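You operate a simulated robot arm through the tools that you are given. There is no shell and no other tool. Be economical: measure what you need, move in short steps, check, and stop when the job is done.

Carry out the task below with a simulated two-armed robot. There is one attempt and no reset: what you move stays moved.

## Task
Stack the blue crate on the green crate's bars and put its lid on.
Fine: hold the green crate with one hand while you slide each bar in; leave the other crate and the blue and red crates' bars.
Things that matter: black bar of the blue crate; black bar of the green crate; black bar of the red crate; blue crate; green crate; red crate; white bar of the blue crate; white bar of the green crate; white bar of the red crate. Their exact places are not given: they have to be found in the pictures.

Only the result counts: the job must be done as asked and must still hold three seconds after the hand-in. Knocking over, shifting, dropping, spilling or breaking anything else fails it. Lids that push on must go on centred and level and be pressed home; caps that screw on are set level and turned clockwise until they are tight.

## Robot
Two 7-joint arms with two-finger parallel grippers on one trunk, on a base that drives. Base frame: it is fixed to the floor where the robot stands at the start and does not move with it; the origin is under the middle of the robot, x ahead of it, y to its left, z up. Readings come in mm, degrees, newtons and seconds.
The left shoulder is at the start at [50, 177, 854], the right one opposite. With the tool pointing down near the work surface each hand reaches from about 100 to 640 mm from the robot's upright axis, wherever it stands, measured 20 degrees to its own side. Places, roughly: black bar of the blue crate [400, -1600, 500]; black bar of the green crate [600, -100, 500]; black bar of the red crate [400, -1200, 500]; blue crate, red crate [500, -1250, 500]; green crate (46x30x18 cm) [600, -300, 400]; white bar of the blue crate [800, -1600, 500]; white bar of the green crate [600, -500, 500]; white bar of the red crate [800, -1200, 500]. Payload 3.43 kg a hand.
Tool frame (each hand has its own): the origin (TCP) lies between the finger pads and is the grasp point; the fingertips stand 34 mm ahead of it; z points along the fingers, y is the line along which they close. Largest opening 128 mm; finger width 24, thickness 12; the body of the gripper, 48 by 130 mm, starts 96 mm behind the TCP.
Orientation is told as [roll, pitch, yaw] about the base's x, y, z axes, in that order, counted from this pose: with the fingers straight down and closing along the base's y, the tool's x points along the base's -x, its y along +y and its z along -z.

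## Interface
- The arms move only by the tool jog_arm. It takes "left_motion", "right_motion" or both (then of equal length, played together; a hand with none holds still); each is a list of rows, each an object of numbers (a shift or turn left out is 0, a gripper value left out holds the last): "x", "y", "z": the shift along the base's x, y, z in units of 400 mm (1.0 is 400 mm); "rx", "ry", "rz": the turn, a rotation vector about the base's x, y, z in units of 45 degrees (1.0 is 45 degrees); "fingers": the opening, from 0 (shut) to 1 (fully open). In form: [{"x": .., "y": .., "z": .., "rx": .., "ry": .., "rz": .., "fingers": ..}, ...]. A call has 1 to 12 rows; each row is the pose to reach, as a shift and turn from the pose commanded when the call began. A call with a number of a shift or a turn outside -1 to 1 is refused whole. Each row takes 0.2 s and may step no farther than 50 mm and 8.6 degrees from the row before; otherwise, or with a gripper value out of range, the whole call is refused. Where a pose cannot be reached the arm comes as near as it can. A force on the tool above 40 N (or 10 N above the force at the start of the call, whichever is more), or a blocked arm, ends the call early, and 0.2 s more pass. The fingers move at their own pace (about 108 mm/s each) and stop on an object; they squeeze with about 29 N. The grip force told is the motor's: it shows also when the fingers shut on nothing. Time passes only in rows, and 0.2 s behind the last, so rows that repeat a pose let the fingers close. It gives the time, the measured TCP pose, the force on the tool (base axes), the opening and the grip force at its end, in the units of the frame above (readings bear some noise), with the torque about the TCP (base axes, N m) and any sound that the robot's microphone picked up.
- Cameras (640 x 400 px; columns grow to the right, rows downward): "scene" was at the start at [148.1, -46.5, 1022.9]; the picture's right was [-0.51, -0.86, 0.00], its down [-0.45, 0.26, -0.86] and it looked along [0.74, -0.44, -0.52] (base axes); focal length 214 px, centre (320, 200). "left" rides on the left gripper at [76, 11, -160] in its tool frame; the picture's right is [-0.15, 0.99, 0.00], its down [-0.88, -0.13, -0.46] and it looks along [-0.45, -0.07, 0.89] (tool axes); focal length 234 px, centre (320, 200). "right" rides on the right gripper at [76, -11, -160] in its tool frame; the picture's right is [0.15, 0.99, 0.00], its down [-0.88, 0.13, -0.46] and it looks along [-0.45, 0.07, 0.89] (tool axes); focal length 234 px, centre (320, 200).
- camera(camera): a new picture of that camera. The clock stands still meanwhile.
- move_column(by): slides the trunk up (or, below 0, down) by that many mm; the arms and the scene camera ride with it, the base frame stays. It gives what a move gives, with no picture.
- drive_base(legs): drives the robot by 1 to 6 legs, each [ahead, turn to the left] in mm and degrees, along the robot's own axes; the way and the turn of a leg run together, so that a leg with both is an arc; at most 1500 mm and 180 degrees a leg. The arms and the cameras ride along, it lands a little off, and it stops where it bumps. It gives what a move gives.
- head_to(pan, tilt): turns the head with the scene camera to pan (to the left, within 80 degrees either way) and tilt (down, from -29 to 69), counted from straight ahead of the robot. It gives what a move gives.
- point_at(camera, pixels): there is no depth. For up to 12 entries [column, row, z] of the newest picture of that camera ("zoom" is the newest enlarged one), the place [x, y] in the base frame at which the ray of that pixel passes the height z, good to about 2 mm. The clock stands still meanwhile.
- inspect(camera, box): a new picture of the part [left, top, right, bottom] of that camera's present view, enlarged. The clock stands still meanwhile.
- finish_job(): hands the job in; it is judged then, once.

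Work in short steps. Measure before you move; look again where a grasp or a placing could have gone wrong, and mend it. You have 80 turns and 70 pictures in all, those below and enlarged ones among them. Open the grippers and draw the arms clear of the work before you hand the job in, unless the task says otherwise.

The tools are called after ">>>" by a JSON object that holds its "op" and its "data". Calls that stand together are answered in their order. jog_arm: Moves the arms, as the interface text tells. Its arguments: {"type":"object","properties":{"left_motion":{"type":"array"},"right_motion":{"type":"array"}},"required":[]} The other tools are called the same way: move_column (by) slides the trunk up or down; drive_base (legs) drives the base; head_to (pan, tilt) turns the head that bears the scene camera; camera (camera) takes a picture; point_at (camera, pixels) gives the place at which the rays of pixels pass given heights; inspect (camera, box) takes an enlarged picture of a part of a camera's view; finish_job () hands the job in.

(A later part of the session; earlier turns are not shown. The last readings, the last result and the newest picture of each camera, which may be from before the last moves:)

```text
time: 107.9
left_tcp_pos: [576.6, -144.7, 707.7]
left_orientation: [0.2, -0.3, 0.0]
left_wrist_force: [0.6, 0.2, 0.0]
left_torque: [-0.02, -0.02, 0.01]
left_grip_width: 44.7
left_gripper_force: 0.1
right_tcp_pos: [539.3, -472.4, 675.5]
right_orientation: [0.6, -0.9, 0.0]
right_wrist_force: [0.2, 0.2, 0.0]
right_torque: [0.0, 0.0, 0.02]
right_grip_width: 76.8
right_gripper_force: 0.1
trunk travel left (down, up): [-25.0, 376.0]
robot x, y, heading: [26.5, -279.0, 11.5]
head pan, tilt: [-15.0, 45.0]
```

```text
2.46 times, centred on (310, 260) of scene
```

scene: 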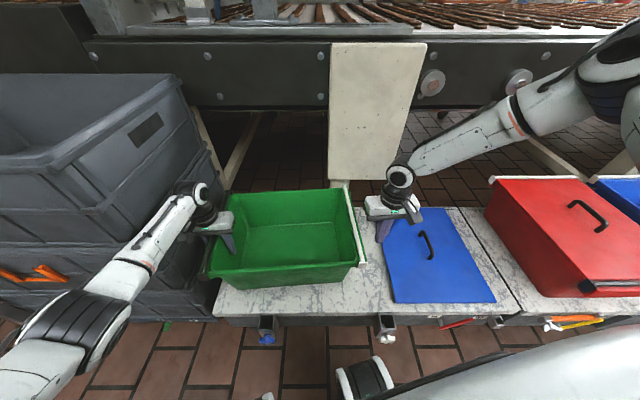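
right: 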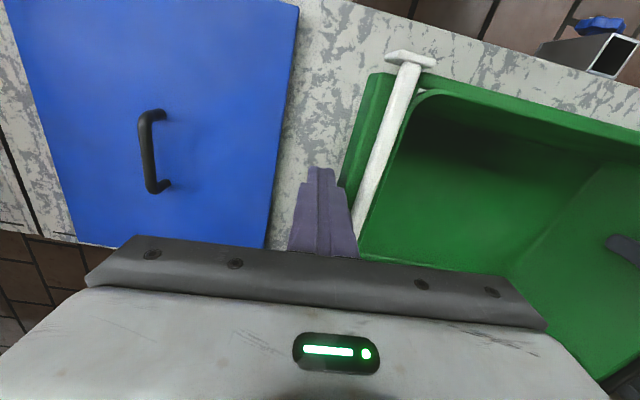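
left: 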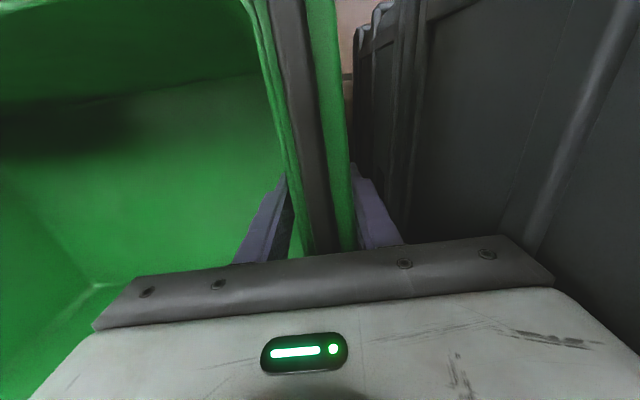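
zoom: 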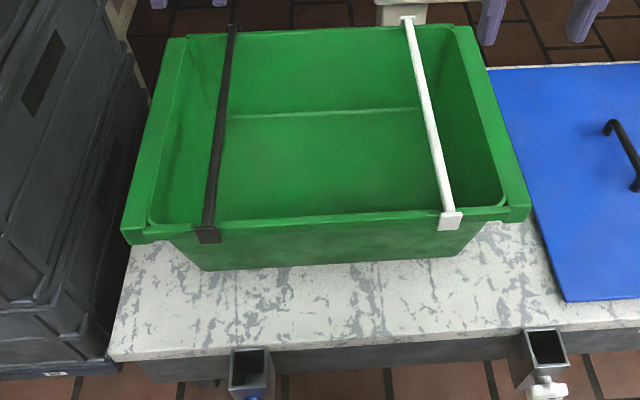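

Both bars are now well inside and parallel. I record their positions for the placing, then drive over to the blue crate.

>>> {"op": "point_at", "data": {"camera": "zoom", "pixels": [[231, 38, 482], [212, 215, 482], [409, 30, 482], [443, 205, 482], [125, 240, 470], [528, 218, 470], [178, 42, 470], [462, 28, 470]]}}

>>> {"op": "drive_base", "data": {"legs": [[-300, 0], [0, -101], [1230, 0]]}}

>>> {"op": "head_to", "data": {"pan": 75, "tilt": 38}}

>>> {"op": "camera", "data": {"camera": "scene"}}

```text
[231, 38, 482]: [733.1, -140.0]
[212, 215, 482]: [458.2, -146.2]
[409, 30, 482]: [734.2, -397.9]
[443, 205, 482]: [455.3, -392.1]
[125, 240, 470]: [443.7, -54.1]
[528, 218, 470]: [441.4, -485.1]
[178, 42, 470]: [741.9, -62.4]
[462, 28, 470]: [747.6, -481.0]
```

```text
time: 120.0
left_tcp_pos: [-107.2, -2161.3, 707.4]
left_orientation: [0.1, -0.3, -96.8]
left_wrist_force: [0.1, -0.2, 0.0]
left_torque: [0.0, 0.02, 0.0]
left_grip_width: 44.9
left_gripper_force: 0.0
right_tcp_pos: [-429.4, -2087.3, 675.9]
right_orientation: [0.6, -0.9, -96.7]
right_wrist_force: [-0.6, 0.3, 0.3]
right_torque: [-0.03, -0.02, 0.01]
right_grip_width: 77.1
right_gripper_force: 0.1
trunk travel left (down, up): [-25.0, 376.0]
robot x, y, heading: [-177.7, -1601.6, -85.3]
head pan, tilt: [-15.0, 45.0]
```

```text
time: 121.7
left_tcp_pos: [-109.3, -2163.0, 708.4]
left_orientation: [0.1, -0.3, -96.8]
left_wrist_force: [0.4, -0.9, 0.8]
left_torque: [0.01, 0.02, 0.02]
left_grip_width: 44.8
left_gripper_force: 0.0
right_tcp_pos: [-429.0, -2087.9, 675.7]
right_orientation: [0.6, -1.0, -96.6]
right_wrist_force: [0.5, -0.7, 0.2]
right_torque: [0.0, -0.01, 0.04]
right_grip_width: 76.8
right_gripper_force: 0.1
trunk travel left (down, up): [-25.0, 376.0]
robot x, y, heading: [-175.6, -1600.8, -85.3]
head pan, tilt: [75.0, 38.0]
```

```text
20 pictures are left
```

scene: 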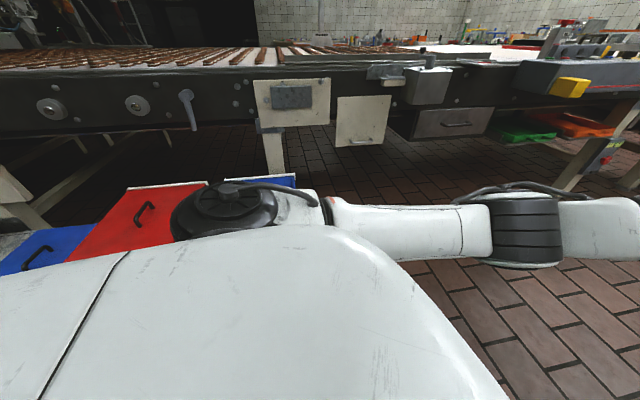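

I turn to face the table and look at the blue crate.

>>> {"op": "drive_base", "data": {"legs": [[0, 86]]}}

>>> {"op": "head_to", "data": {"pan": 10, "tilt": 45}}

>>> {"op": "camera", "data": {"camera": "scene"}}

```text
time: 125.7
left_tcp_pos: [391.3, -1578.3, 707.7]
left_orientation: [0.1, -0.3, -11.7]
left_wrist_force: [0.7, -0.4, 0.3]
left_torque: [-0.02, -0.01, -0.02]
left_grip_width: 44.7
left_gripper_force: 0.0
right_tcp_pos: [290.1, -1891.4, 674.8]
right_orientation: [0.6, -0.9, -11.5]
right_wrist_force: [0.3, -0.2, 0.0]
right_torque: [-0.04, -0.01, -0.02]
right_grip_width: 76.6
right_gripper_force: 0.0
trunk travel left (down, up): [-25.0, 376.0]
robot x, y, heading: [-179.3, -1599.7, -0.1]
head pan, tilt: [75.0, 38.0]
```

```text
time: 127.0
left_tcp_pos: [390.3, -1578.8, 708.3]
left_orientation: [0.1, -0.4, -11.6]
left_wrist_force: [-0.5, 0.3, 0.1]
left_torque: [-0.03, 0.01, -0.03]
left_grip_width: 44.8
left_gripper_force: 0.1
right_tcp_pos: [290.9, -1892.3, 675.4]
right_orientation: [0.6, -0.9, -11.5]
right_wrist_force: [0.7, 0.7, 0.5]
right_torque: [0.01, 0.03, -0.01]
right_grip_width: 76.5
right_gripper_force: 0.0
trunk travel left (down, up): [-25.0, 376.0]
robot x, y, heading: [-175.2, -1599.9, 0.2]
head pan, tilt: [10.0, 45.0]
```

```text
19 pictures are left
```

scene: 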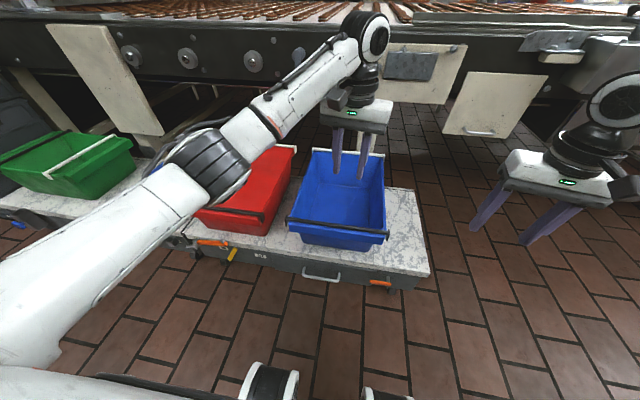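

I measure the blue crate's corners, the red crate's near edge and the table end.

>>> {"op": "point_at", "data": {"camera": "scene", "pixels": [[289, 219, 482], [387, 234, 482], [292, 230, 468], [385, 244, 468], [315, 150, 482], [384, 156, 482], [428, 275, 300], [413, 190, 300], [263, 233, 480], [294, 147, 482], [341, 233, 470]]}}

>>> {"op": "inspect", "data": {"camera": "scene", "box": [200, 130, 440, 300]}}

```text
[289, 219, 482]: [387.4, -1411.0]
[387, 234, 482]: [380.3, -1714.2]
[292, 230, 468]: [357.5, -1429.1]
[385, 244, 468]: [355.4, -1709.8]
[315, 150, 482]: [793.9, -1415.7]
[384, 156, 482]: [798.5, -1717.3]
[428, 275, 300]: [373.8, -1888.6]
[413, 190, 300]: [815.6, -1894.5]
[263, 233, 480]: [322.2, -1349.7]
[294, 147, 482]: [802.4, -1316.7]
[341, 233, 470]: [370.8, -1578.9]
```

```text
2.35 times, centred on (320, 215) of scene
```

zoom: 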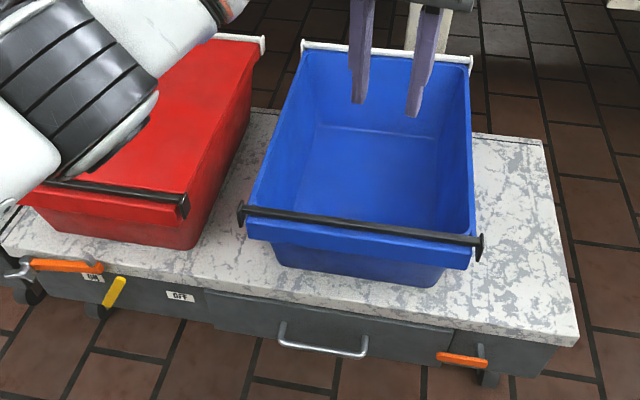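

The blue crate centre is ≈(590,−1563) with the black bar at x≈384, and the red crate's nearest part is at y≈−1327. My plan is to pinch the near black flange with the left hand and swing the crate 90° clockwise on the table. Then I can lift it by both flanges. I drive to (−9,−1638), heading 12°, and start turning the left hand.

>>> {"op": "drive_base", "data": {"legs": [[0, -13], [170, 0], [0, 25]]}}

>>> {"op": "jog_arm", "data": {"left_motion": [{"x": -0.06, "y": -0.02, "rz": 0.15, "fingers": 0.6}, {"x": -0.12, "y": -0.04, "rz": 0.3}, {"x": -0.18, "y": -0.07, "rz": 0.45}, {"x": -0.24, "y": -0.1, "rz": 0.6}, {"x": -0.3, "y": -0.13, "rz": 0.8}, {"x": -0.36, "y": -0.15, "rz": 0.98}]}}

>>> {"op": "jog_arm", "data": {"left_motion": [{"rz": 0.17}, {"rz": 0.34}, {"rz": 0.5}, {"rz": 0.67}, {"rz": 0.84}, {"rz": 0.98}]}}

```text
time: 130.6
left_tcp_pos: [538.5, -1490.2, 709.2]
left_orientation: [0.1, -0.4, 1.4]
left_wrist_force: [-0.1, -0.5, -0.2]
left_torque: [0.02, -0.02, -0.04]
left_grip_width: 44.8
left_gripper_force: 0.0
right_tcp_pos: [510.7, -1818.1, 675.6]
right_orientation: [0.7, -0.9, 1.4]
right_wrist_force: [-0.6, -0.4, -0.2]
right_torque: [0.02, 0.0, 0.01]
right_grip_width: 76.9
right_gripper_force: 0.0
trunk travel left (down, up): [-25.0, 376.0]
robot x, y, heading: [-9.8, -1637.6, 13.1]
head pan, tilt: [10.0, 45.0]
```

```text
refused: row 5 steps farther than a row can; nothing moved
```

```text
time: 132.0
left_tcp_pos: [538.3, -1489.3, 708.5]
left_orientation: [0.1, -0.3, 45.7]
left_wrist_force: [0.3, 0.2, 0.0]
left_torque: [-0.02, 0.03, 0.0]
left_grip_width: 44.6
left_gripper_force: 0.1
right_tcp_pos: [511.1, -1817.6, 674.4]
right_orientation: [0.6, -0.9, 1.4]
right_wrist_force: [-0.6, 0.0, 0.0]
right_torque: [-0.01, 0.0, -0.03]
right_grip_width: 77.1
right_gripper_force: 0.0
trunk travel left (down, up): [-25.0, 376.0]
robot x, y, heading: [-9.2, -1637.2, 13.3]
head pan, tilt: [10.0, 45.0]
```

One row was too big, but the second turn ran: yaw is now 46°. I complete the move to (386,−1563) at yaw 90.

>>> {"op": "jog_arm", "data": {"left_motion": [{"x": -0.05, "y": -0.023, "rz": 0.123, "fingers": 0.6}, {"x": -0.1, "y": -0.046, "rz": 0.246}, {"x": -0.15, "y": -0.07, "rz": 0.37}, {"x": -0.2, "y": -0.093, "rz": 0.49}, {"x": -0.25, "y": -0.116, "rz": 0.615}, {"x": -0.3, "y": -0.14, "rz": 0.74}, {"x": -0.34, "y": -0.163, "rz": 0.86}, {"x": -0.38, "y": -0.185, "z": -0.1, "rz": 0.984}, {"x": -0.38, "y": -0.185, "z": -0.2, "rz": 0.984}, {"x": -0.38, "y": -0.185, "z": -0.3, "rz": 0.984}]}}

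>>> {"op": "camera", "data": {"camera": "left"}}

```text
time: 134.2
left_tcp_pos: [387.4, -1562.9, 587.8]
left_orientation: [0.0, -0.4, 89.8]
left_wrist_force: [0.1, 0.7, 0.5]
left_torque: [0.03, -0.01, -0.02]
left_grip_width: 76.8
left_gripper_force: 0.1
right_tcp_pos: [511.3, -1817.8, 675.3]
right_orientation: [0.5, -0.9, 1.4]
right_wrist_force: [0.5, -0.2, -0.1]
right_torque: [0.0, 0.01, -0.01]
right_grip_width: 76.8
right_gripper_force: 0.1
trunk travel left (down, up): [-25.0, 376.0]
robot x, y, heading: [-8.1, -1636.9, 12.8]
head pan, tilt: [10.0, 45.0]
```

```text
17 pictures are left
```

left: 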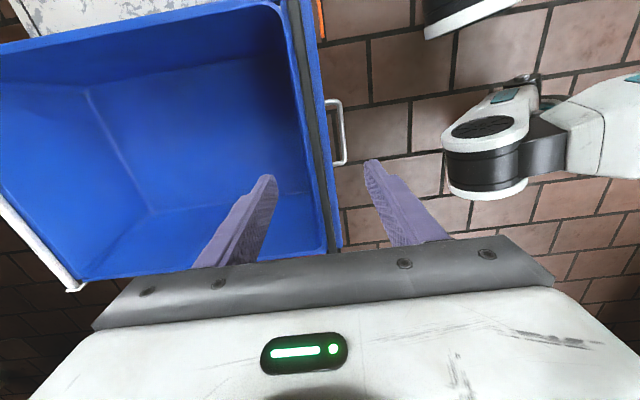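

The flange runs between the left fingertips (265 and 370, flange ≈ 325). I lower to z≈425 and close on it.

>>> {"op": "jog_arm", "data": {"left_motion": [{"z": -0.1}, {"z": -0.2}, {"z": -0.3}, {"z": -0.4}, {"z": -0.405, "fingers": 0.2}, {"z": -0.405, "fingers": 0.2}, {"z": -0.405, "fingers": 0.2}]}}

```text
time: 135.8
left_tcp_pos: [388.5, -1562.4, 423.8]
left_orientation: [-0.2, -0.3, 89.8]
left_wrist_force: [4.2, 2.8, 4.0]
left_torque: [0.1, -1.67, 0.32]
left_grip_width: 38.8
left_gripper_force: 28.9
right_tcp_pos: [510.8, -1817.5, 676.6]
right_orientation: [0.5, -0.9, 1.4]
right_wrist_force: [0.3, 0.2, 0.8]
right_torque: [0.02, -0.04, 0.02]
right_grip_width: 76.8
right_gripper_force: 0.1
trunk travel left (down, up): [-25.0, 376.0]
robot x, y, heading: [-16.2, -1633.4, 13.0]
head pan, tilt: [10.0, 45.0]
```

Gripped (39 mm). I swing the crate the first 44° clockwise along a path that keeps its corner away from the red crate.

>>> {"op": "jog_arm", "data": {"left_motion": [{"x": -0.005, "y": 0.041, "rz": -0.122}, {"x": -0.006, "y": 0.081, "rz": -0.244}, {"x": -0.004, "y": 0.116, "rz": -0.367}, {"x": 0.002, "y": 0.139, "rz": -0.489}, {"x": 0.012, "y": 0.156, "rz": -0.611}, {"x": 0.027, "y": 0.168, "rz": -0.733}, {"x": 0.045, "y": 0.177, "rz": -0.856}, {"x": 0.067, "y": 0.183, "rz": -0.978}]}}

>>> {"op": "camera", "data": {"camera": "scene"}}

```text
time: 137.6
left_tcp_pos: [413.4, -1490.2, 425.4]
left_orientation: [0.0, -0.2, 45.7]
left_wrist_force: [1.0, 1.4, 1.1]
left_torque: [-0.47, -1.42, 1.17]
left_grip_width: 41.0
left_gripper_force: 28.9
right_tcp_pos: [511.2, -1819.0, 675.1]
right_orientation: [0.6, -1.0, 1.3]
right_wrist_force: [0.2, -0.9, -0.4]
right_torque: [0.0, -0.01, -0.03]
right_grip_width: 76.7
right_gripper_force: 0.1
trunk travel left (down, up): [-25.0, 376.0]
robot x, y, heading: [-11.0, -1635.9, 13.3]
head pan, tilt: [10.0, 45.0]
```

```text
16 pictures are left
```

scene: 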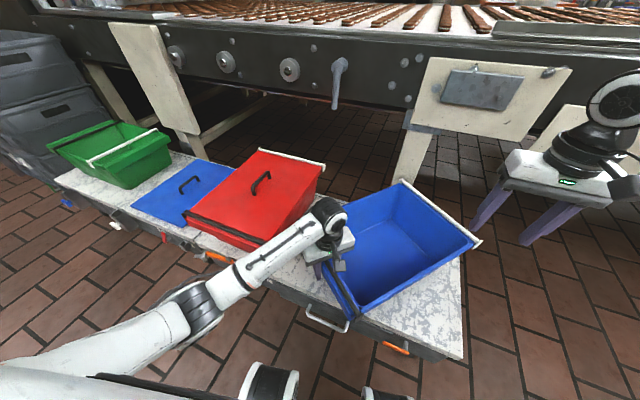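

The crate turned cleanly to 45°. I swing the remaining 45°.

>>> {"op": "jog_arm", "data": {"left_motion": [{"x": 0.04, "y": 0.035, "rz": -0.127}, {"x": 0.08, "y": 0.066, "rz": -0.253}, {"x": 0.1225, "y": 0.092, "rz": -0.38}, {"x": 0.1675, "y": 0.114, "rz": -0.507}, {"x": 0.215, "y": 0.132, "rz": -0.633}, {"x": 0.263, "y": 0.144, "rz": -0.76}, {"x": 0.313, "y": 0.152, "rz": -0.887}, {"x": 0.358, "y": 0.155, "rz": -1.0}]}}

>>> {"op": "head_to", "data": {"pan": -10, "tilt": 45}}

>>> {"op": "camera", "data": {"camera": "scene"}}

```text
time: 139.4
left_tcp_pos: [556.1, -1431.8, 426.4]
left_orientation: [0.0, -0.3, 0.7]
left_wrist_force: [1.6, -1.0, -0.6]
left_torque: [-1.04, -0.18, 0.92]
left_grip_width: 41.5
left_gripper_force: 29.0
right_tcp_pos: [510.9, -1817.5, 675.3]
right_orientation: [0.7, -0.9, 1.4]
right_wrist_force: [0.2, -0.6, 0.4]
right_torque: [-0.01, -0.01, 0.01]
right_grip_width: 77.1
right_gripper_force: 0.0
trunk travel left (down, up): [-25.0, 376.0]
robot x, y, heading: [-9.5, -1636.8, 13.0]
head pan, tilt: [10.0, 45.0]
```

```text
time: 140.2
left_tcp_pos: [556.1, -1430.6, 427.2]
left_orientation: [0.0, -0.3, 0.6]
left_wrist_force: [1.4, -2.7, 0.0]
left_torque: [-1.52, 0.43, 0.54]
left_grip_width: 41.3
left_gripper_force: 28.7
right_tcp_pos: [510.1, -1816.5, 676.0]
right_orientation: [0.6, -0.9, 1.4]
right_wrist_force: [-0.7, -0.7, 0.6]
right_torque: [0.01, 0.0, 0.0]
right_grip_width: 76.9
right_gripper_force: 0.1
trunk travel left (down, up): [-25.0, 376.0]
robot x, y, heading: [-7.3, -1636.3, 13.2]
head pan, tilt: [-10.0, 45.0]
```

```text
15 pictures are left
```

scene: 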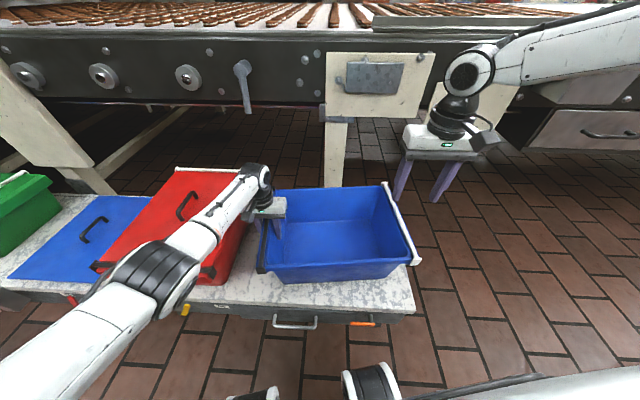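

I measure the blue crate's current pose from the white bar's ends, (386,185) and (417,260), and the black near plate (262,270).

>>> {"op": "point_at", "data": {"camera": "scene", "pixels": [[385, 188, 482], [413, 258, 482], [262, 268, 482], [382, 262, 475], [271, 271, 475]]}}

>>> {"op": "inspect", "data": {"camera": "scene", "box": [240, 170, 440, 300]}}

```text
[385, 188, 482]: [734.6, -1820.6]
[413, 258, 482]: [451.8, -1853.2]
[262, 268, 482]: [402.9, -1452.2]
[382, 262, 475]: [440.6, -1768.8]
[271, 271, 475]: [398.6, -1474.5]
```

```text
3.08 times, centred on (340, 235) of scene
```

zoom: 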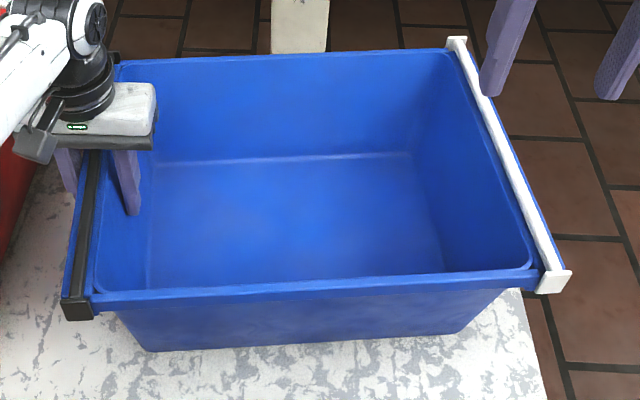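

The crate is still about 6.6° short, with the left pinch skewed. I re-square the left grip and pinch the white flange with the right hand at matching yaw.

>>> {"op": "jog_arm", "data": {"left_motion": [{"fingers": 0.45}, {"fingers": 0.45}, {"rz": 0.06}, {"rz": 0.13}, {"rz": 0.13, "fingers": 0.2}, {"rz": 0.13, "fingers": 0.2}, {"rz": 0.13}, {"rz": 0.13}, {"rz": 0.13}], "right_motion": [{"x": 0.045, "y": -0.03, "z": -0.08, "rz": 0.06}, {"x": 0.0875, "y": -0.0625, "z": -0.16, "rz": 0.115}, {"x": 0.0875, "y": -0.0625, "z": -0.26, "rz": 0.115}, {"x": 0.0875, "y": -0.0625, "z": -0.36, "rz": 0.115}, {"x": 0.0875, "y": -0.0625, "z": -0.46, "rz": 0.115}, {"x": 0.0875, "y": -0.0625, "z": -0.515, "rz": 0.115}, {"x": 0.0875, "y": -0.0625, "z": -0.515, "rz": 0.115, "fingers": 0.2}, {"x": 0.0875, "y": -0.0625, "z": -0.515, "rz": 0.115, "fingers": 0.2}, {"x": 0.0875, "y": -0.0625, "z": -0.515, "rz": 0.115}]}}

>>> {"op": "inspect", "data": {"camera": "scene", "box": [240, 170, 440, 300]}}

```text
time: 142.2
left_tcp_pos: [555.5, -1428.8, 426.6]
left_orientation: [0.1, -0.4, 6.7]
left_wrist_force: [0.1, 6.3, 1.3]
left_torque: [-2.39, 0.18, -0.06]
left_grip_width: 39.3
left_gripper_force: 28.9
right_tcp_pos: [539.2, -1849.8, 479.0]
right_orientation: [0.5, -0.8, 6.6]
right_wrist_force: [-0.3, -9.8, 0.1]
right_torque: [-0.32, -0.69, -0.06]
right_grip_width: 32.5
right_gripper_force: 28.2
right hand out of reach, approached as far as the arm can: row 6, 7, 8, 9
trunk travel left (down, up): [-25.0, 376.0]
robot x, y, heading: [-6.7, -1639.1, 13.2]
head pan, tilt: [-10.0, 45.0]
```

```text
3.08 times, centred on (340, 235) of scene
```

zoom: 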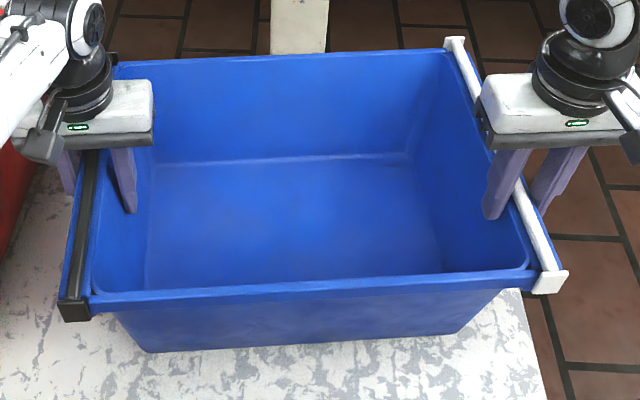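

Both flanges are pinched. I lift with the trunk by 230 mm and check the crate hangs level.

>>> {"op": "move_column", "data": {"by": 230}}

>>> {"op": "camera", "data": {"camera": "scene"}}

```text
time: 144.7
left_tcp_pos: [555.9, -1428.8, 656.2]
left_orientation: [0.1, -0.3, 6.5]
left_wrist_force: [0.7, 13.7, -3.0]
left_torque: [-1.52, 0.08, 0.06]
left_grip_width: 39.0
left_gripper_force: 28.9
right_tcp_pos: [538.8, -1850.2, 707.3]
right_orientation: [0.6, -0.8, 6.5]
right_wrist_force: [-0.8, -13.4, -7.3]
right_torque: [-0.3, 0.36, 0.14]
right_grip_width: 32.7
right_gripper_force: 29.3
trunk travel left (down, up): [-255.0, 146.0]
robot x, y, heading: [-10.3, -1636.7, 13.1]
head pan, tilt: [-10.0, 45.0]
```

```text
12 pictures are left
```

scene: 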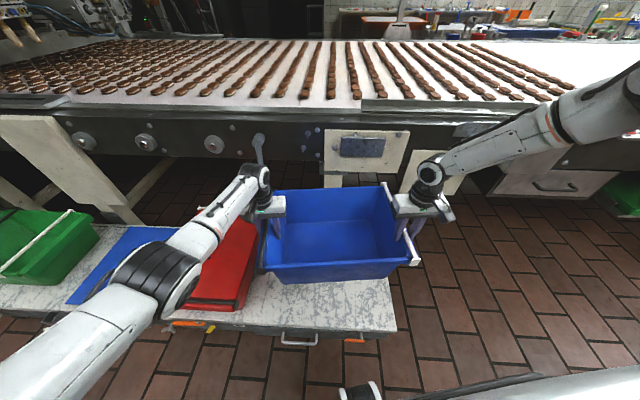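

It hangs level, weighing only about 1 kg. I back off from the table, turn, reverse along it to the green crate's place and turn back to face it.

>>> {"op": "drive_base", "data": {"legs": [[-420, 0], [0, -103], [-1445, 0], [0, 102]]}}

>>> {"op": "camera", "data": {"camera": "scene"}}

```text
time: 156.9
left_tcp_pos: [-376.0, -1064.6, 655.9]
left_orientation: [0.0, -0.2, -92.2]
left_wrist_force: [1.5, -1.5, -2.6]
left_torque: [0.1, 1.24, 0.62]
left_grip_width: 38.6
left_gripper_force: 28.9
right_tcp_pos: [-790.2, -984.0, 708.0]
right_orientation: [0.5, -1.8, -91.7]
right_wrist_force: [-0.7, -6.3, -6.7]
right_torque: [1.62, -0.41, 0.32]
right_grip_width: 32.4
right_gripper_force: 28.8
trunk travel left (down, up): [-255.0, 146.0]
robot x, y, heading: [-490.3, -472.5, -86.6]
head pan, tilt: [-10.0, 45.0]
stopped in leg 3: the force on the tool passed its limit (the readings are from after the stop); the commanded pose is now the measured one
```

```text
11 pictures are left
```

scene: 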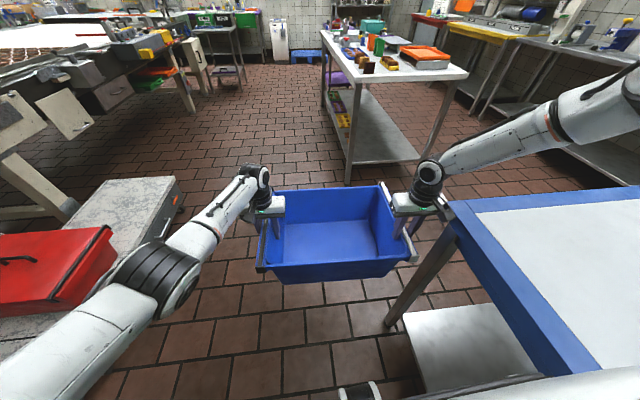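

The right hand brushed a bench corner on the robot's right, with no harm visible. Turning left moves away from it. I turn to the table and approach along a 14° heading, keeping the crate's left end clear of the gray stack.

>>> {"op": "drive_base", "data": {"legs": [[30, 0], [0, 110.5], [250, 0], [0, -10]]}}

>>> {"op": "camera", "data": {"camera": "scene"}}

```text
time: 164.5
left_tcp_pos: [302.0, -177.2, 655.8]
left_orientation: [0.2, -0.1, 8.3]
left_wrist_force: [2.0, -0.2, -1.9]
left_torque: [-1.54, 0.46, 0.77]
left_grip_width: 38.9
left_gripper_force: 28.9
right_tcp_pos: [299.4, -599.2, 708.8]
right_orientation: [0.7, -2.0, 8.9]
right_wrist_force: [-1.5, 1.3, -7.7]
right_torque: [0.32, 0.03, -0.05]
right_grip_width: 32.5
right_gripper_force: 28.2
trunk travel left (down, up): [-255.0, 146.0]
robot x, y, heading: [-259.3, -397.0, 14.0]
head pan, tilt: [-10.0, 45.0]
```

```text
10 pictures are left
```

scene: 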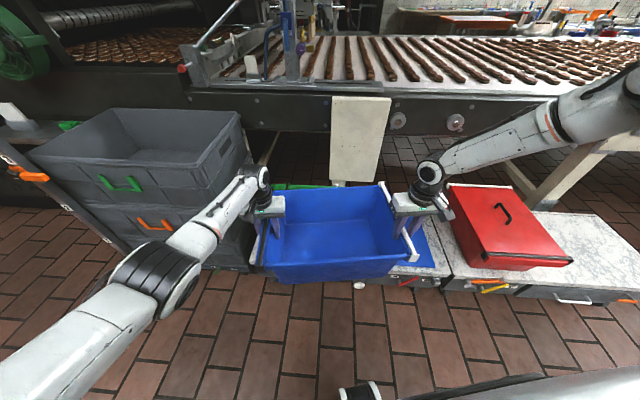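

The robot is at (−259,−397), heading 14°, with the crate held at ≈8.6° yaw. I drive the last 288 mm at 18° and turn back 4°, which puts the crate's centre near (598,−290) above the green one.

>>> {"op": "drive_base", "data": {"legs": [[0, 4], [288, 0], [0, -4]]}}

>>> {"op": "camera", "data": {"camera": "scene"}}

```text
time: 167.5
left_tcp_pos: [581.2, -92.7, 655.7]
left_orientation: [0.3, -0.2, 7.8]
left_wrist_force: [1.6, -0.2, -1.8]
left_torque: [-1.6, 0.35, 0.78]
left_grip_width: 38.7
left_gripper_force: 28.8
right_tcp_pos: [574.5, -514.0, 708.3]
right_orientation: [0.6, -2.0, 8.5]
right_wrist_force: [-1.8, -0.5, -7.9]
right_torque: [0.37, 0.07, -0.02]
right_grip_width: 32.4
right_gripper_force: 28.8
trunk travel left (down, up): [-255.0, 146.0]
robot x, y, heading: [17.4, -307.0, 13.9]
head pan, tilt: [-10.0, 45.0]
```

```text
9 pictures are left
```

scene: 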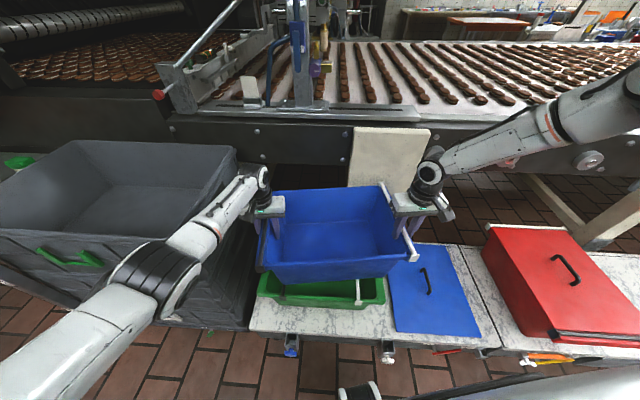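

The blue crate hangs over the green one. I measure its bars (raised to z≈712) and the green rim below.

>>> {"op": "point_at", "data": {"camera": "scene", "pixels": [[382, 188, 712], [413, 258, 712], [261, 268, 712], [394, 277, 705], [271, 271, 705], [360, 297, 482], [384, 301, 470], [260, 291, 470]]}}

>>> {"op": "inspect", "data": {"camera": "scene", "box": [240, 170, 440, 320]}}

```text
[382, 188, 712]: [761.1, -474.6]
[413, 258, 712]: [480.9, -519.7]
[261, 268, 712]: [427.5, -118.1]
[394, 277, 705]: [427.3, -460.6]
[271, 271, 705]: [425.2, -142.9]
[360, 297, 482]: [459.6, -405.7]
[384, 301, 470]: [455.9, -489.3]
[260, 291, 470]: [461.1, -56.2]
```

```text
2.67 times, centred on (340, 245) of scene
```

zoom: 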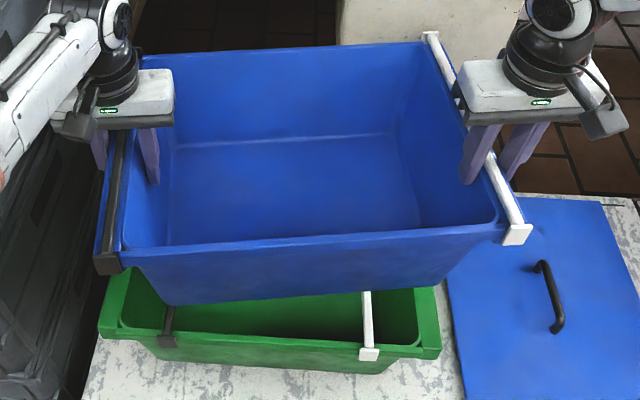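

The blue crate is ≈(599,−294) at 8.4° yaw, while the target is (594,−270) at 0°. To give the left arm reach I creep 18 mm ahead and raise both hands 60 mm relative to the trunk.

>>> {"op": "drive_base", "data": {"legs": [[18, 0]]}}

>>> {"op": "jog_arm", "data": {"left_motion": [{"z": 0.05}, {"z": 0.1}, {"z": 0.15}], "right_motion": [{"z": 0.05}, {"z": 0.1}, {"z": 0.15}]}}

```text
time: 168.2
left_tcp_pos: [599.0, -88.0, 656.1]
left_orientation: [0.2, -0.2, 7.8]
left_wrist_force: [0.5, -0.1, -1.5]
left_torque: [-1.68, 0.05, 0.77]
left_grip_width: 38.8
left_gripper_force: 28.6
right_tcp_pos: [592.7, -509.3, 708.3]
right_orientation: [0.7, -1.9, 8.3]
right_wrist_force: [-0.9, -1.1, -9.0]
right_torque: [0.2, 0.35, -0.51]
right_grip_width: 32.4
right_gripper_force: 29.2
trunk travel left (down, up): [-255.0, 146.0]
robot x, y, heading: [36.8, -302.0, 13.8]
head pan, tilt: [-10.0, 45.0]
```

```text
time: 169.1
left_tcp_pos: [599.3, -88.1, 715.6]
left_orientation: [0.2, -0.2, 8.0]
left_wrist_force: [-1.8, -4.4, -3.3]
left_torque: [-0.97, -0.04, 0.15]
left_grip_width: 38.5
left_gripper_force: 28.9
right_tcp_pos: [590.3, -508.9, 768.8]
right_orientation: [0.7, -2.0, 8.3]
right_wrist_force: [1.6, 3.7, -6.0]
right_torque: [0.48, 0.33, -0.65]
right_grip_width: 32.4
right_gripper_force: 29.8
trunk travel left (down, up): [-255.0, 146.0]
robot x, y, heading: [36.6, -301.9, 13.7]
head pan, tilt: [-10.0, 45.0]
```

Now I rotate the crate −8.2° and shift it over the target with both hands together.

>>> {"op": "jog_arm", "data": {"left_motion": [{"x": 0.003, "y": 0.01, "rz": -0.036}, {"x": 0.006, "y": 0.02, "rz": -0.073}, {"x": 0.01, "y": 0.03, "rz": -0.11}, {"x": 0.013, "y": 0.04, "rz": -0.146}, {"x": 0.016, "y": 0.049, "rz": -0.182}, {"x": 0.016, "y": 0.049, "rz": -0.182}], "right_motion": [{"x": -0.027, "y": 0.0125, "rz": -0.036}, {"x": -0.054, "y": 0.025, "rz": -0.073}, {"x": -0.081, "y": 0.0375, "rz": -0.11}, {"x": -0.108, "y": 0.05, "rz": -0.146}, {"x": -0.135, "y": 0.0625, "rz": -0.182}, {"x": -0.135, "y": 0.0625, "rz": -0.182}]}}

>>> {"op": "inspect", "data": {"camera": "scene", "box": [240, 150, 440, 320]}}

```text
time: 170.4
left_tcp_pos: [605.8, -68.2, 716.5]
left_orientation: [0.1, -0.2, -0.4]
left_wrist_force: [-0.5, -5.1, -2.5]
left_torque: [-1.37, 0.23, 0.57]
left_grip_width: 38.6
left_gripper_force: 29.1
right_tcp_pos: [537.3, -485.2, 767.3]
right_orientation: [0.6, -2.0, 0.2]
right_wrist_force: [0.4, 4.5, -7.1]
right_torque: [0.48, 0.34, -0.34]
right_grip_width: 32.5
right_gripper_force: 29.1
trunk travel left (down, up): [-255.0, 146.0]
robot x, y, heading: [36.7, -303.2, 13.8]
head pan, tilt: [-10.0, 45.0]
```

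```text
2.35 times, centred on (340, 235) of scene
```

zoom: 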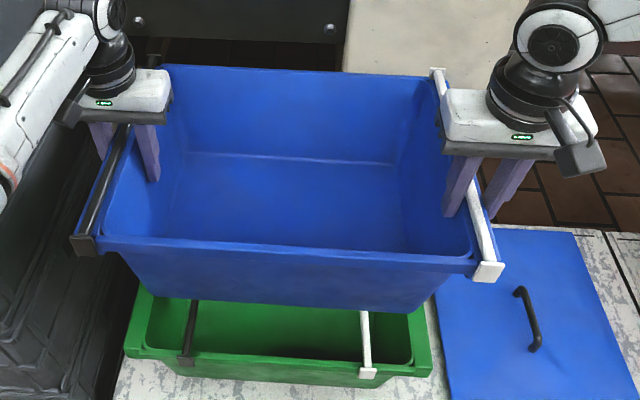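

I verify the alignment of the blue bars (z≈772) against the green rods and flanges.

>>> {"op": "point_at", "data": {"camera": "zoom", "pixels": [[483, 258, 772], [438, 78, 772], [90, 236, 772], [155, 66, 772], [186, 355, 482], [366, 365, 482], [430, 368, 468], [127, 350, 468]]}}

```text
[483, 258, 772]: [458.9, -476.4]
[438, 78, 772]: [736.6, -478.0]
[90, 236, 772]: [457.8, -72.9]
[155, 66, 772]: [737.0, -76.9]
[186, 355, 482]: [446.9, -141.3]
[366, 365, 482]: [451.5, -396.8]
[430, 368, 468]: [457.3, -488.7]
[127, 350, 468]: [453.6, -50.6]
```

The blue crate is square to the green one, about 6 mm off in y. I shift it +6 mm y and −3 mm x and lower the trunk by 100 mm to just above the bars.

>>> {"op": "jog_arm", "data": {"left_motion": [{"x": -0.008, "y": 0.015}, {"x": -0.008, "y": 0.015}], "right_motion": [{"x": -0.008, "y": 0.015}, {"x": -0.008, "y": 0.015}]}}

>>> {"op": "move_column", "data": {"by": -100}}

>>> {"op": "move_column", "data": {"by": -6}}

>>> {"op": "inspect", "data": {"camera": "scene", "box": [240, 170, 440, 320]}}

```text
time: 171.1
left_tcp_pos: [601.0, -63.1, 715.9]
left_orientation: [0.1, -0.1, -0.3]
left_wrist_force: [0.3, -4.4, -2.3]
left_torque: [-1.59, 0.16, 0.55]
left_grip_width: 38.3
left_gripper_force: 29.4
right_tcp_pos: [534.7, -479.2, 768.5]
right_orientation: [0.6, -2.0, 0.1]
right_wrist_force: [1.7, 4.4, -8.1]
right_torque: [0.37, 0.42, -0.4]
right_grip_width: 32.4
right_gripper_force: 29.5
trunk travel left (down, up): [-255.0, 146.0]
robot x, y, heading: [34.6, -306.1, 13.7]
head pan, tilt: [-10.0, 45.0]
```

```text
time: 172.4
left_tcp_pos: [601.9, -61.8, 616.5]
left_orientation: [0.2, -0.2, -0.2]
left_wrist_force: [-0.1, -7.8, -3.4]
left_torque: [-1.07, 0.08, 0.55]
left_grip_width: 38.5
left_gripper_force: 29.2
right_tcp_pos: [535.5, -479.4, 669.9]
right_orientation: [0.8, -1.8, 0.1]
right_wrist_force: [1.2, 6.4, -7.7]
right_torque: [0.54, 0.42, -0.33]
right_grip_width: 32.4
right_gripper_force: 29.1
trunk travel left (down, up): [-155.0, 246.0]
robot x, y, heading: [34.4, -302.4, 13.9]
head pan, tilt: [-10.0, 45.0]
```

```text
time: 172.9
left_tcp_pos: [602.2, -61.6, 613.3]
left_orientation: [0.2, -0.4, -0.2]
left_wrist_force: [0.0, -6.1, 1.5]
left_torque: [-1.24, -1.02, 0.86]
left_grip_width: 38.5
left_gripper_force: 29.0
right_tcp_pos: [534.6, -477.4, 664.5]
right_orientation: [0.6, -2.2, 0.1]
right_wrist_force: [-3.1, 7.1, 4.3]
right_torque: [0.22, -0.7, -0.32]
right_grip_width: 32.3
right_gripper_force: 29.2
trunk travel left (down, up): [-149.0, 252.0]
robot x, y, heading: [36.8, -300.5, 13.8]
head pan, tilt: [-10.0, 45.0]
```

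```text
2.67 times, centred on (340, 245) of scene
```

zoom: 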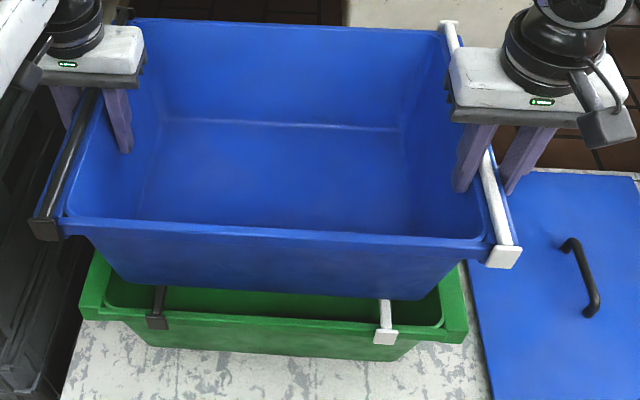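

The forces flipped from −11 N to about +6 N, so the crate rests on the bars. I open both hands and lift them clear.

>>> {"op": "jog_arm", "data": {"left_motion": [{"fingers": 0.5}, {"fingers": 0.5}, {"z": 0.1}, {"z": 0.2}, {"z": 0.3}, {"z": 0.4}], "right_motion": [{"fingers": 0.55}, {"fingers": 0.55}, {"z": 0.1}, {"z": 0.2}, {"z": 0.3}, {"z": 0.35}]}}

>>> {"op": "camera", "data": {"camera": "scene"}}

```text
time: 174.3
left_tcp_pos: [601.3, -62.5, 770.2]
left_orientation: [0.2, -0.2, -0.3]
left_wrist_force: [0.6, 0.2, 0.4]
left_torque: [-0.01, 0.01, -0.01]
left_grip_width: 64.1
left_gripper_force: 0.0
right_tcp_pos: [533.0, -479.0, 803.9]
right_orientation: [0.7, -2.1, 0.2]
right_wrist_force: [0.1, -0.3, 0.2]
right_torque: [-0.05, -0.01, -0.01]
right_grip_width: 70.2
right_gripper_force: 0.0
trunk travel left (down, up): [-149.0, 252.0]
robot x, y, heading: [34.6, -307.1, 13.6]
head pan, tilt: [-10.0, 45.0]
```

```text
5 pictures are left
```

scene: 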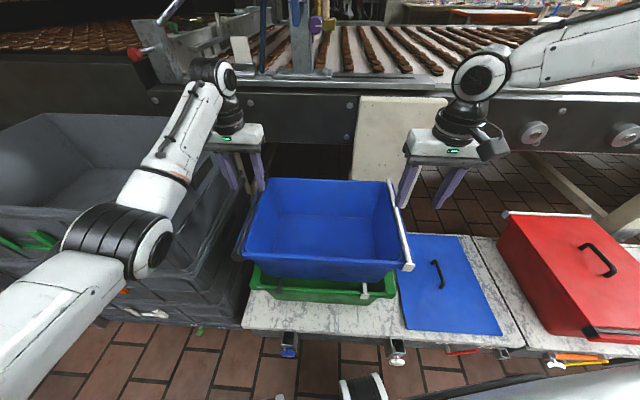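

The blue crate now stands on the green crate's bars. Next is the lid: its handle lies at about (610,−703) and its long side runs along x, so I need to turn it 90°. I drive so the left hand arrives above the handle.

>>> {"op": "drive_base", "data": {"legs": [[-200, 0], [0, -103.6], [480, 0], [0, 90], [180, 0]]}}

>>> {"op": "camera", "data": {"camera": "left"}}

```text
time: 187.8
left_tcp_pos: [616.0, -765.8, 770.1]
left_orientation: [0.3, -0.3, -15.8]
left_wrist_force: [-1.1, 0.8, 0.3]
left_torque: [-0.05, 0.0, -0.04]
left_grip_width: 63.5
left_gripper_force: 0.1
right_tcp_pos: [439.7, -1149.6, 802.8]
right_orientation: [0.6, -2.1, -15.3]
right_wrist_force: [-0.3, -0.5, 0.1]
right_torque: [0.01, -0.01, -0.01]
right_grip_width: 70.2
right_gripper_force: 0.1
trunk travel left (down, up): [-149.0, 252.0]
robot x, y, heading: [7.8, -849.8, -1.8]
head pan, tilt: [-10.0, 45.0]
```

```text
4 pictures are left
```

left: 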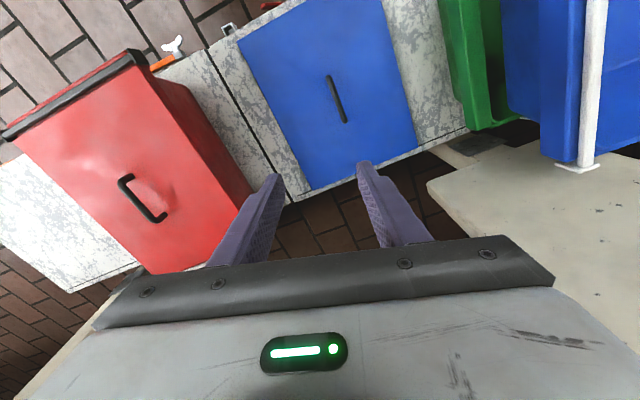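

I measure the handle ends (330,78)–(344,120) and the lid's far corners.

>>> {"op": "point_at", "data": {"camera": "left", "pixels": [[330, 78, 335], [344, 120, 335], [330, 78, 350], [344, 120, 350], [308, 190, 306], [418, 148, 306], [238, 42, 306], [382, 2, 306]]}}

>>> {"op": "jog_arm", "data": {"left_motion": [{"z": -0.1, "rz": 0.12, "fingers": 0.45}, {"z": -0.2, "rz": 0.24}, {"z": -0.3, "rz": 0.35}, {"z": -0.4, "rz": 0.35}, {"z": -0.5, "rz": 0.35}, {"z": -0.6, "rz": 0.35}, {"z": -0.7, "rz": 0.35}]}}

```text
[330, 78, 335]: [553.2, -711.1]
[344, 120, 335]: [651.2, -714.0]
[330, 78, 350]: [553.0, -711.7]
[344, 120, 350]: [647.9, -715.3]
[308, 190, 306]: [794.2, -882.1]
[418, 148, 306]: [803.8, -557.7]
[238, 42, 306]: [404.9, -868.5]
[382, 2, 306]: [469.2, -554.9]
```

```text
time: 189.3
left_tcp_pos: [597.5, -761.9, 500.7]
left_orientation: [0.1, -0.4, 0.0]
left_wrist_force: [0.3, -1.2, 1.0]
left_torque: [0.02, 0.04, 0.01]
left_grip_width: 57.7
left_gripper_force: 0.0
left hand out of reach, approached as far as the arm can: row 7
right_tcp_pos: [438.8, -1148.6, 803.2]
right_orientation: [0.6, -1.9, -15.3]
right_wrist_force: [-0.4, -0.1, -0.4]
right_torque: [-0.03, 0.02, -0.02]
right_grip_width: 70.5
right_gripper_force: 0.1
trunk travel left (down, up): [-149.0, 252.0]
robot x, y, heading: [6.2, -849.5, -1.8]
head pan, tilt: [-10.0, 45.0]
```

The handle runs along x at y≈−713, centred at x≈601. I move over it, lower the trunk to bring the fingers around it, close, and lift the lid with the trunk.

>>> {"op": "jog_arm", "data": {"left_motion": [{"y": 0.06}, {"y": 0.122}, {"y": 0.122}]}}

>>> {"op": "move_column", "data": {"by": -149}}

>>> {"op": "jog_arm", "data": {"left_motion": [{"z": -0.01}, {"z": -0.01, "fingers": 0}, {"z": -0.01, "fingers": 0}, {"z": -0.01, "fingers": 0}]}}

>>> {"op": "move_column", "data": {"by": 398}}

>>> {"op": "camera", "data": {"camera": "left"}}

```text
time: 190.2
left_tcp_pos: [594.4, -713.6, 499.8]
left_orientation: [0.2, -0.3, -0.1]
left_wrist_force: [-0.8, 0.6, -0.8]
left_torque: [0.01, -0.05, 0.02]
left_grip_width: 57.6
left_gripper_force: 0.1
right_tcp_pos: [439.1, -1148.8, 803.2]
right_orientation: [0.6, -2.0, -15.4]
right_wrist_force: [-0.3, 0.6, 0.5]
right_torque: [-0.01, -0.02, 0.03]
right_grip_width: 70.4
right_gripper_force: 0.1
trunk travel left (down, up): [-149.0, 252.0]
robot x, y, heading: [5.0, -846.4, -1.9]
head pan, tilt: [-10.0, 45.0]
```

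```text
time: 191.9
left_tcp_pos: [595.0, -712.9, 351.2]
left_orientation: [0.2, -0.3, 0.0]
left_wrist_force: [-0.3, 0.1, 0.1]
left_torque: [0.02, -0.02, 0.04]
left_grip_width: 58.0
left_gripper_force: 0.2
right_tcp_pos: [439.4, -1147.2, 656.5]
right_orientation: [0.5, -2.0, -15.3]
right_wrist_force: [0.1, 0.2, 0.0]
right_torque: [0.01, 0.01, -0.01]
right_grip_width: 70.5
right_gripper_force: 0.1
trunk travel left (down, up): [0.0, 401.0]
robot x, y, heading: [6.1, -841.7, -1.9]
head pan, tilt: [-10.0, 45.0]
```

```text
time: 192.9
left_tcp_pos: [597.3, -714.9, 350.6]
left_orientation: [0.1, -0.7, 0.0]
left_wrist_force: [4.5, -3.2, 18.8]
left_torque: [-0.03, 0.56, 0.11]
left_grip_width: 13.5
left_gripper_force: 29.3
right_tcp_pos: [439.3, -1148.8, 655.0]
right_orientation: [0.5, -2.1, -15.4]
right_wrist_force: [0.3, -0.8, -0.4]
right_torque: [0.03, 0.01, -0.02]
right_grip_width: 70.5
right_gripper_force: 0.0
trunk travel left (down, up): [0.0, 401.0]
robot x, y, heading: [5.9, -851.7, -1.6]
head pan, tilt: [-10.0, 45.0]
```

```text
time: 196.7
left_tcp_pos: [597.5, -714.2, 744.6]
left_orientation: [0.2, -0.2, -0.1]
left_wrist_force: [0.0, 0.6, -3.9]
left_torque: [-0.01, 0.02, -0.02]
left_grip_width: 13.4
left_gripper_force: 29.1
right_tcp_pos: [439.7, -1149.3, 1052.0]
right_orientation: [0.6, -2.0, -15.4]
right_wrist_force: [0.1, 0.5, -0.3]
right_torque: [0.0, -0.01, -0.01]
right_grip_width: 70.4
right_gripper_force: 0.0
trunk travel left (down, up): [-398.0, 3.0]
robot x, y, heading: [3.8, -844.5, -1.9]
head pan, tilt: [-10.0, 45.0]
```

```text
3 pictures are left
```

left: 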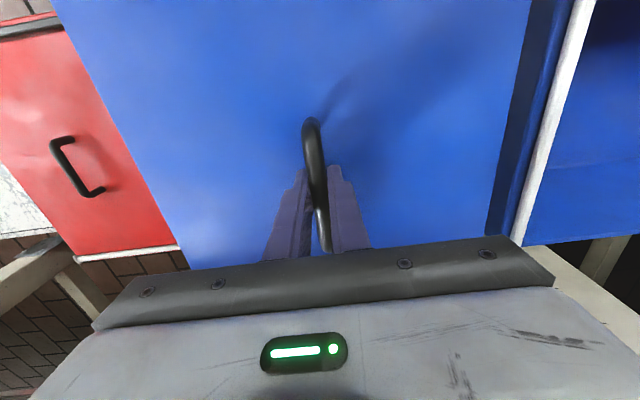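

The lid hangs level from the handle (≈4 N). I back off, turn it 90° and raise it by another 220 mm so it travels above everything. Then I drive to a stance where the left hand ends up over the blue crate.

>>> {"op": "drive_base", "data": {"legs": [[-200, 0]]}}

>>> {"op": "jog_arm", "data": {"left_motion": [{"z": 0.04, "rz": 0.14}, {"z": 0.08, "rz": 0.28}, {"z": 0.12, "rz": 0.42}, {"z": 0.16, "rz": 0.56}, {"z": 0.2, "rz": 0.7}, {"z": 0.24, "rz": 0.84}, {"z": 0.28, "rz": 0.98}]}}

>>> {"op": "jog_arm", "data": {"left_motion": [{"z": 0.04, "rz": 0.14}, {"z": 0.08, "rz": 0.28}, {"z": 0.12, "rz": 0.42}, {"z": 0.16, "rz": 0.56}, {"z": 0.2, "rz": 0.7}, {"z": 0.24, "rz": 0.84}, {"z": 0.28, "rz": 1.0}]}}

>>> {"op": "drive_base", "data": {"legs": [[0, 91.9], [440, 0], [0, -90], [180, 0]]}}

>>> {"op": "head_to", "data": {"pan": 10, "tilt": 50}}

```text
time: 198.3
left_tcp_pos: [394.8, -705.6, 744.6]
left_orientation: [0.2, -0.3, 0.1]
left_wrist_force: [0.0, 0.4, -2.5]
left_torque: [-0.01, -0.03, 0.01]
left_grip_width: 13.4
left_gripper_force: 28.7
right_tcp_pos: [237.5, -1142.1, 1052.1]
right_orientation: [0.6, -2.0, -15.2]
right_wrist_force: [-0.2, -1.0, 0.7]
right_torque: [0.02, 0.0, 0.0]
right_grip_width: 70.3
right_gripper_force: 0.1
trunk travel left (down, up): [-398.0, 3.0]
robot x, y, heading: [-193.2, -839.7, -1.5]
head pan, tilt: [-10.0, 45.0]
```

```text
time: 199.9
left_tcp_pos: [394.5, -707.6, 859.8]
left_orientation: [0.2, -0.3, 44.3]
left_wrist_force: [-0.9, 0.8, -2.9]
left_torque: [-0.02, 0.0, -0.02]
left_grip_width: 13.1
left_gripper_force: 29.1
right_tcp_pos: [238.0, -1141.9, 1052.6]
right_orientation: [0.6, -2.0, -15.2]
right_wrist_force: [-0.1, -0.4, -0.8]
right_torque: [0.0, 0.02, -0.02]
right_grip_width: 70.6
right_gripper_force: 0.0
trunk travel left (down, up): [-398.0, 3.0]
robot x, y, heading: [-192.6, -838.9, -1.8]
head pan, tilt: [-10.0, 45.0]
```

```text
time: 201.7
left_tcp_pos: [396.2, -670.9, 962.3]
left_orientation: [0.5, -2.2, 92.1]
left_wrist_force: [0.2, -0.2, -4.9]
left_torque: [-0.01, 0.0, -0.02]
left_grip_width: 13.2
left_gripper_force: 28.7
right_tcp_pos: [239.3, -1141.1, 1052.1]
right_orientation: [0.7, -2.0, -15.2]
right_wrist_force: [0.2, 0.4, 0.3]
right_torque: [0.0, 0.01, -0.04]
right_grip_width: 70.4
right_gripper_force: 0.1
trunk travel left (down, up): [-398.0, 3.0]
robot x, y, heading: [-197.7, -844.4, -1.4]
head pan, tilt: [-10.0, 45.0]
stopped in row 7 (left hand): the arm was blocked; the commanded pose is now the measured one
```

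```text
time: 213.2
left_tcp_pos: [597.2, -281.2, 962.2]
left_orientation: [0.6, -2.2, 89.4]
left_wrist_force: [0.5, -0.2, -3.4]
left_torque: [-0.04, 0.01, 0.03]
left_grip_width: 13.6
left_gripper_force: 29.1
right_tcp_pos: [420.9, -744.0, 1052.5]
right_orientation: [0.6, -2.0, -17.7]
right_wrist_force: [0.6, -0.5, 0.1]
right_torque: [0.03, 0.01, 0.02]
right_grip_width: 70.3
right_gripper_force: 0.1
trunk travel left (down, up): [-398.0, 3.0]
robot x, y, heading: [-2.4, -427.1, -4.1]
head pan, tilt: [-10.0, 45.0]
```

```text
time: 214.1
left_tcp_pos: [598.0, -281.3, 962.7]
left_orientation: [0.7, -2.2, 89.6]
left_wrist_force: [-0.4, 0.1, -2.7]
left_torque: [-0.02, 0.02, 0.01]
left_grip_width: 13.6
left_gripper_force: 29.3
right_tcp_pos: [418.6, -743.8, 1051.6]
right_orientation: [0.6, -2.0, -17.7]
right_wrist_force: [0.3, -0.2, -0.5]
right_torque: [-0.02, 0.0, -0.02]
right_grip_width: 70.3
right_gripper_force: 0.1
trunk travel left (down, up): [-398.0, 3.0]
robot x, y, heading: [0.1, -429.8, -4.3]
head pan, tilt: [10.0, 50.0]
```

The left hand is at (597,−281), yaw 89.5°, nearly over the blue crate's centre. I level the lid, shift it to the expected centre and lower the trunk 225 mm to just above the bars, then look.

>>> {"op": "jog_arm", "data": {"left_motion": [{"x": -0.004, "y": 0.009, "rx": -0.025, "ry": -0.007}, {"x": -0.008, "y": 0.018, "rx": -0.049, "ry": -0.013}, {"x": -0.008, "y": 0.018, "rx": -0.049, "ry": -0.013, "rz": 0.01}]}}

>>> {"op": "move_column", "data": {"by": -225}}

>>> {"op": "inspect", "data": {"camera": "scene", "box": [200, 120, 460, 330]}}

```text
time: 214.8
left_tcp_pos: [594.0, -264.1, 961.2]
left_orientation: [0.1, -0.5, 90.9]
left_wrist_force: [-0.1, -0.6, -3.5]
left_torque: [-0.01, 0.0, 0.03]
left_grip_width: 13.4
left_gripper_force: 29.5
right_tcp_pos: [419.5, -744.2, 1052.5]
right_orientation: [0.6, -2.0, -17.6]
right_wrist_force: [0.9, 0.3, 0.1]
right_torque: [-0.01, 0.04, -0.03]
right_grip_width: 70.3
right_gripper_force: 0.0
trunk travel left (down, up): [-398.0, 3.0]
robot x, y, heading: [-3.3, -424.5, -4.1]
head pan, tilt: [10.0, 50.0]
```

```text
time: 217.2
left_tcp_pos: [595.1, -264.4, 738.4]
left_orientation: [-0.1, -0.6, 90.8]
left_wrist_force: [0.1, 1.0, -3.7]
left_torque: [0.02, 0.01, 0.03]
left_grip_width: 13.4
left_gripper_force: 28.8
right_tcp_pos: [419.3, -743.9, 828.4]
right_orientation: [0.5, -2.0, -17.7]
right_wrist_force: [0.5, -0.6, 0.4]
right_torque: [-0.01, 0.0, -0.02]
right_grip_width: 70.4
right_gripper_force: 0.1
trunk travel left (down, up): [-173.0, 228.0]
robot x, y, heading: [1.7, -425.8, -4.2]
head pan, tilt: [10.0, 50.0]
```

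```text
1.90 times, centred on (330, 225) of scene
```

zoom: 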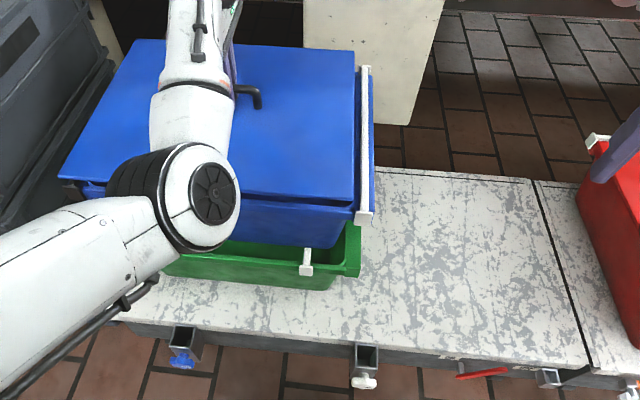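

I measure the lid corners (z≈700) and the blue white bar (z≈664) from this view.

>>> {"op": "point_at", "data": {"camera": "zoom", "pixels": [[354, 51, 702], [354, 202, 702], [61, 179, 702], [138, 40, 702], [365, 72, 664], [364, 210, 664], [366, 72, 664], [236, 203, 702]]}}

```text
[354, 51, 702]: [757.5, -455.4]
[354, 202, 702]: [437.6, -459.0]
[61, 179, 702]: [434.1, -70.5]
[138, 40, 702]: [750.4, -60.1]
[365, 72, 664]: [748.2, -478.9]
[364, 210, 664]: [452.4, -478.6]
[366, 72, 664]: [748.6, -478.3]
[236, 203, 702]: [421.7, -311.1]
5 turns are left
```

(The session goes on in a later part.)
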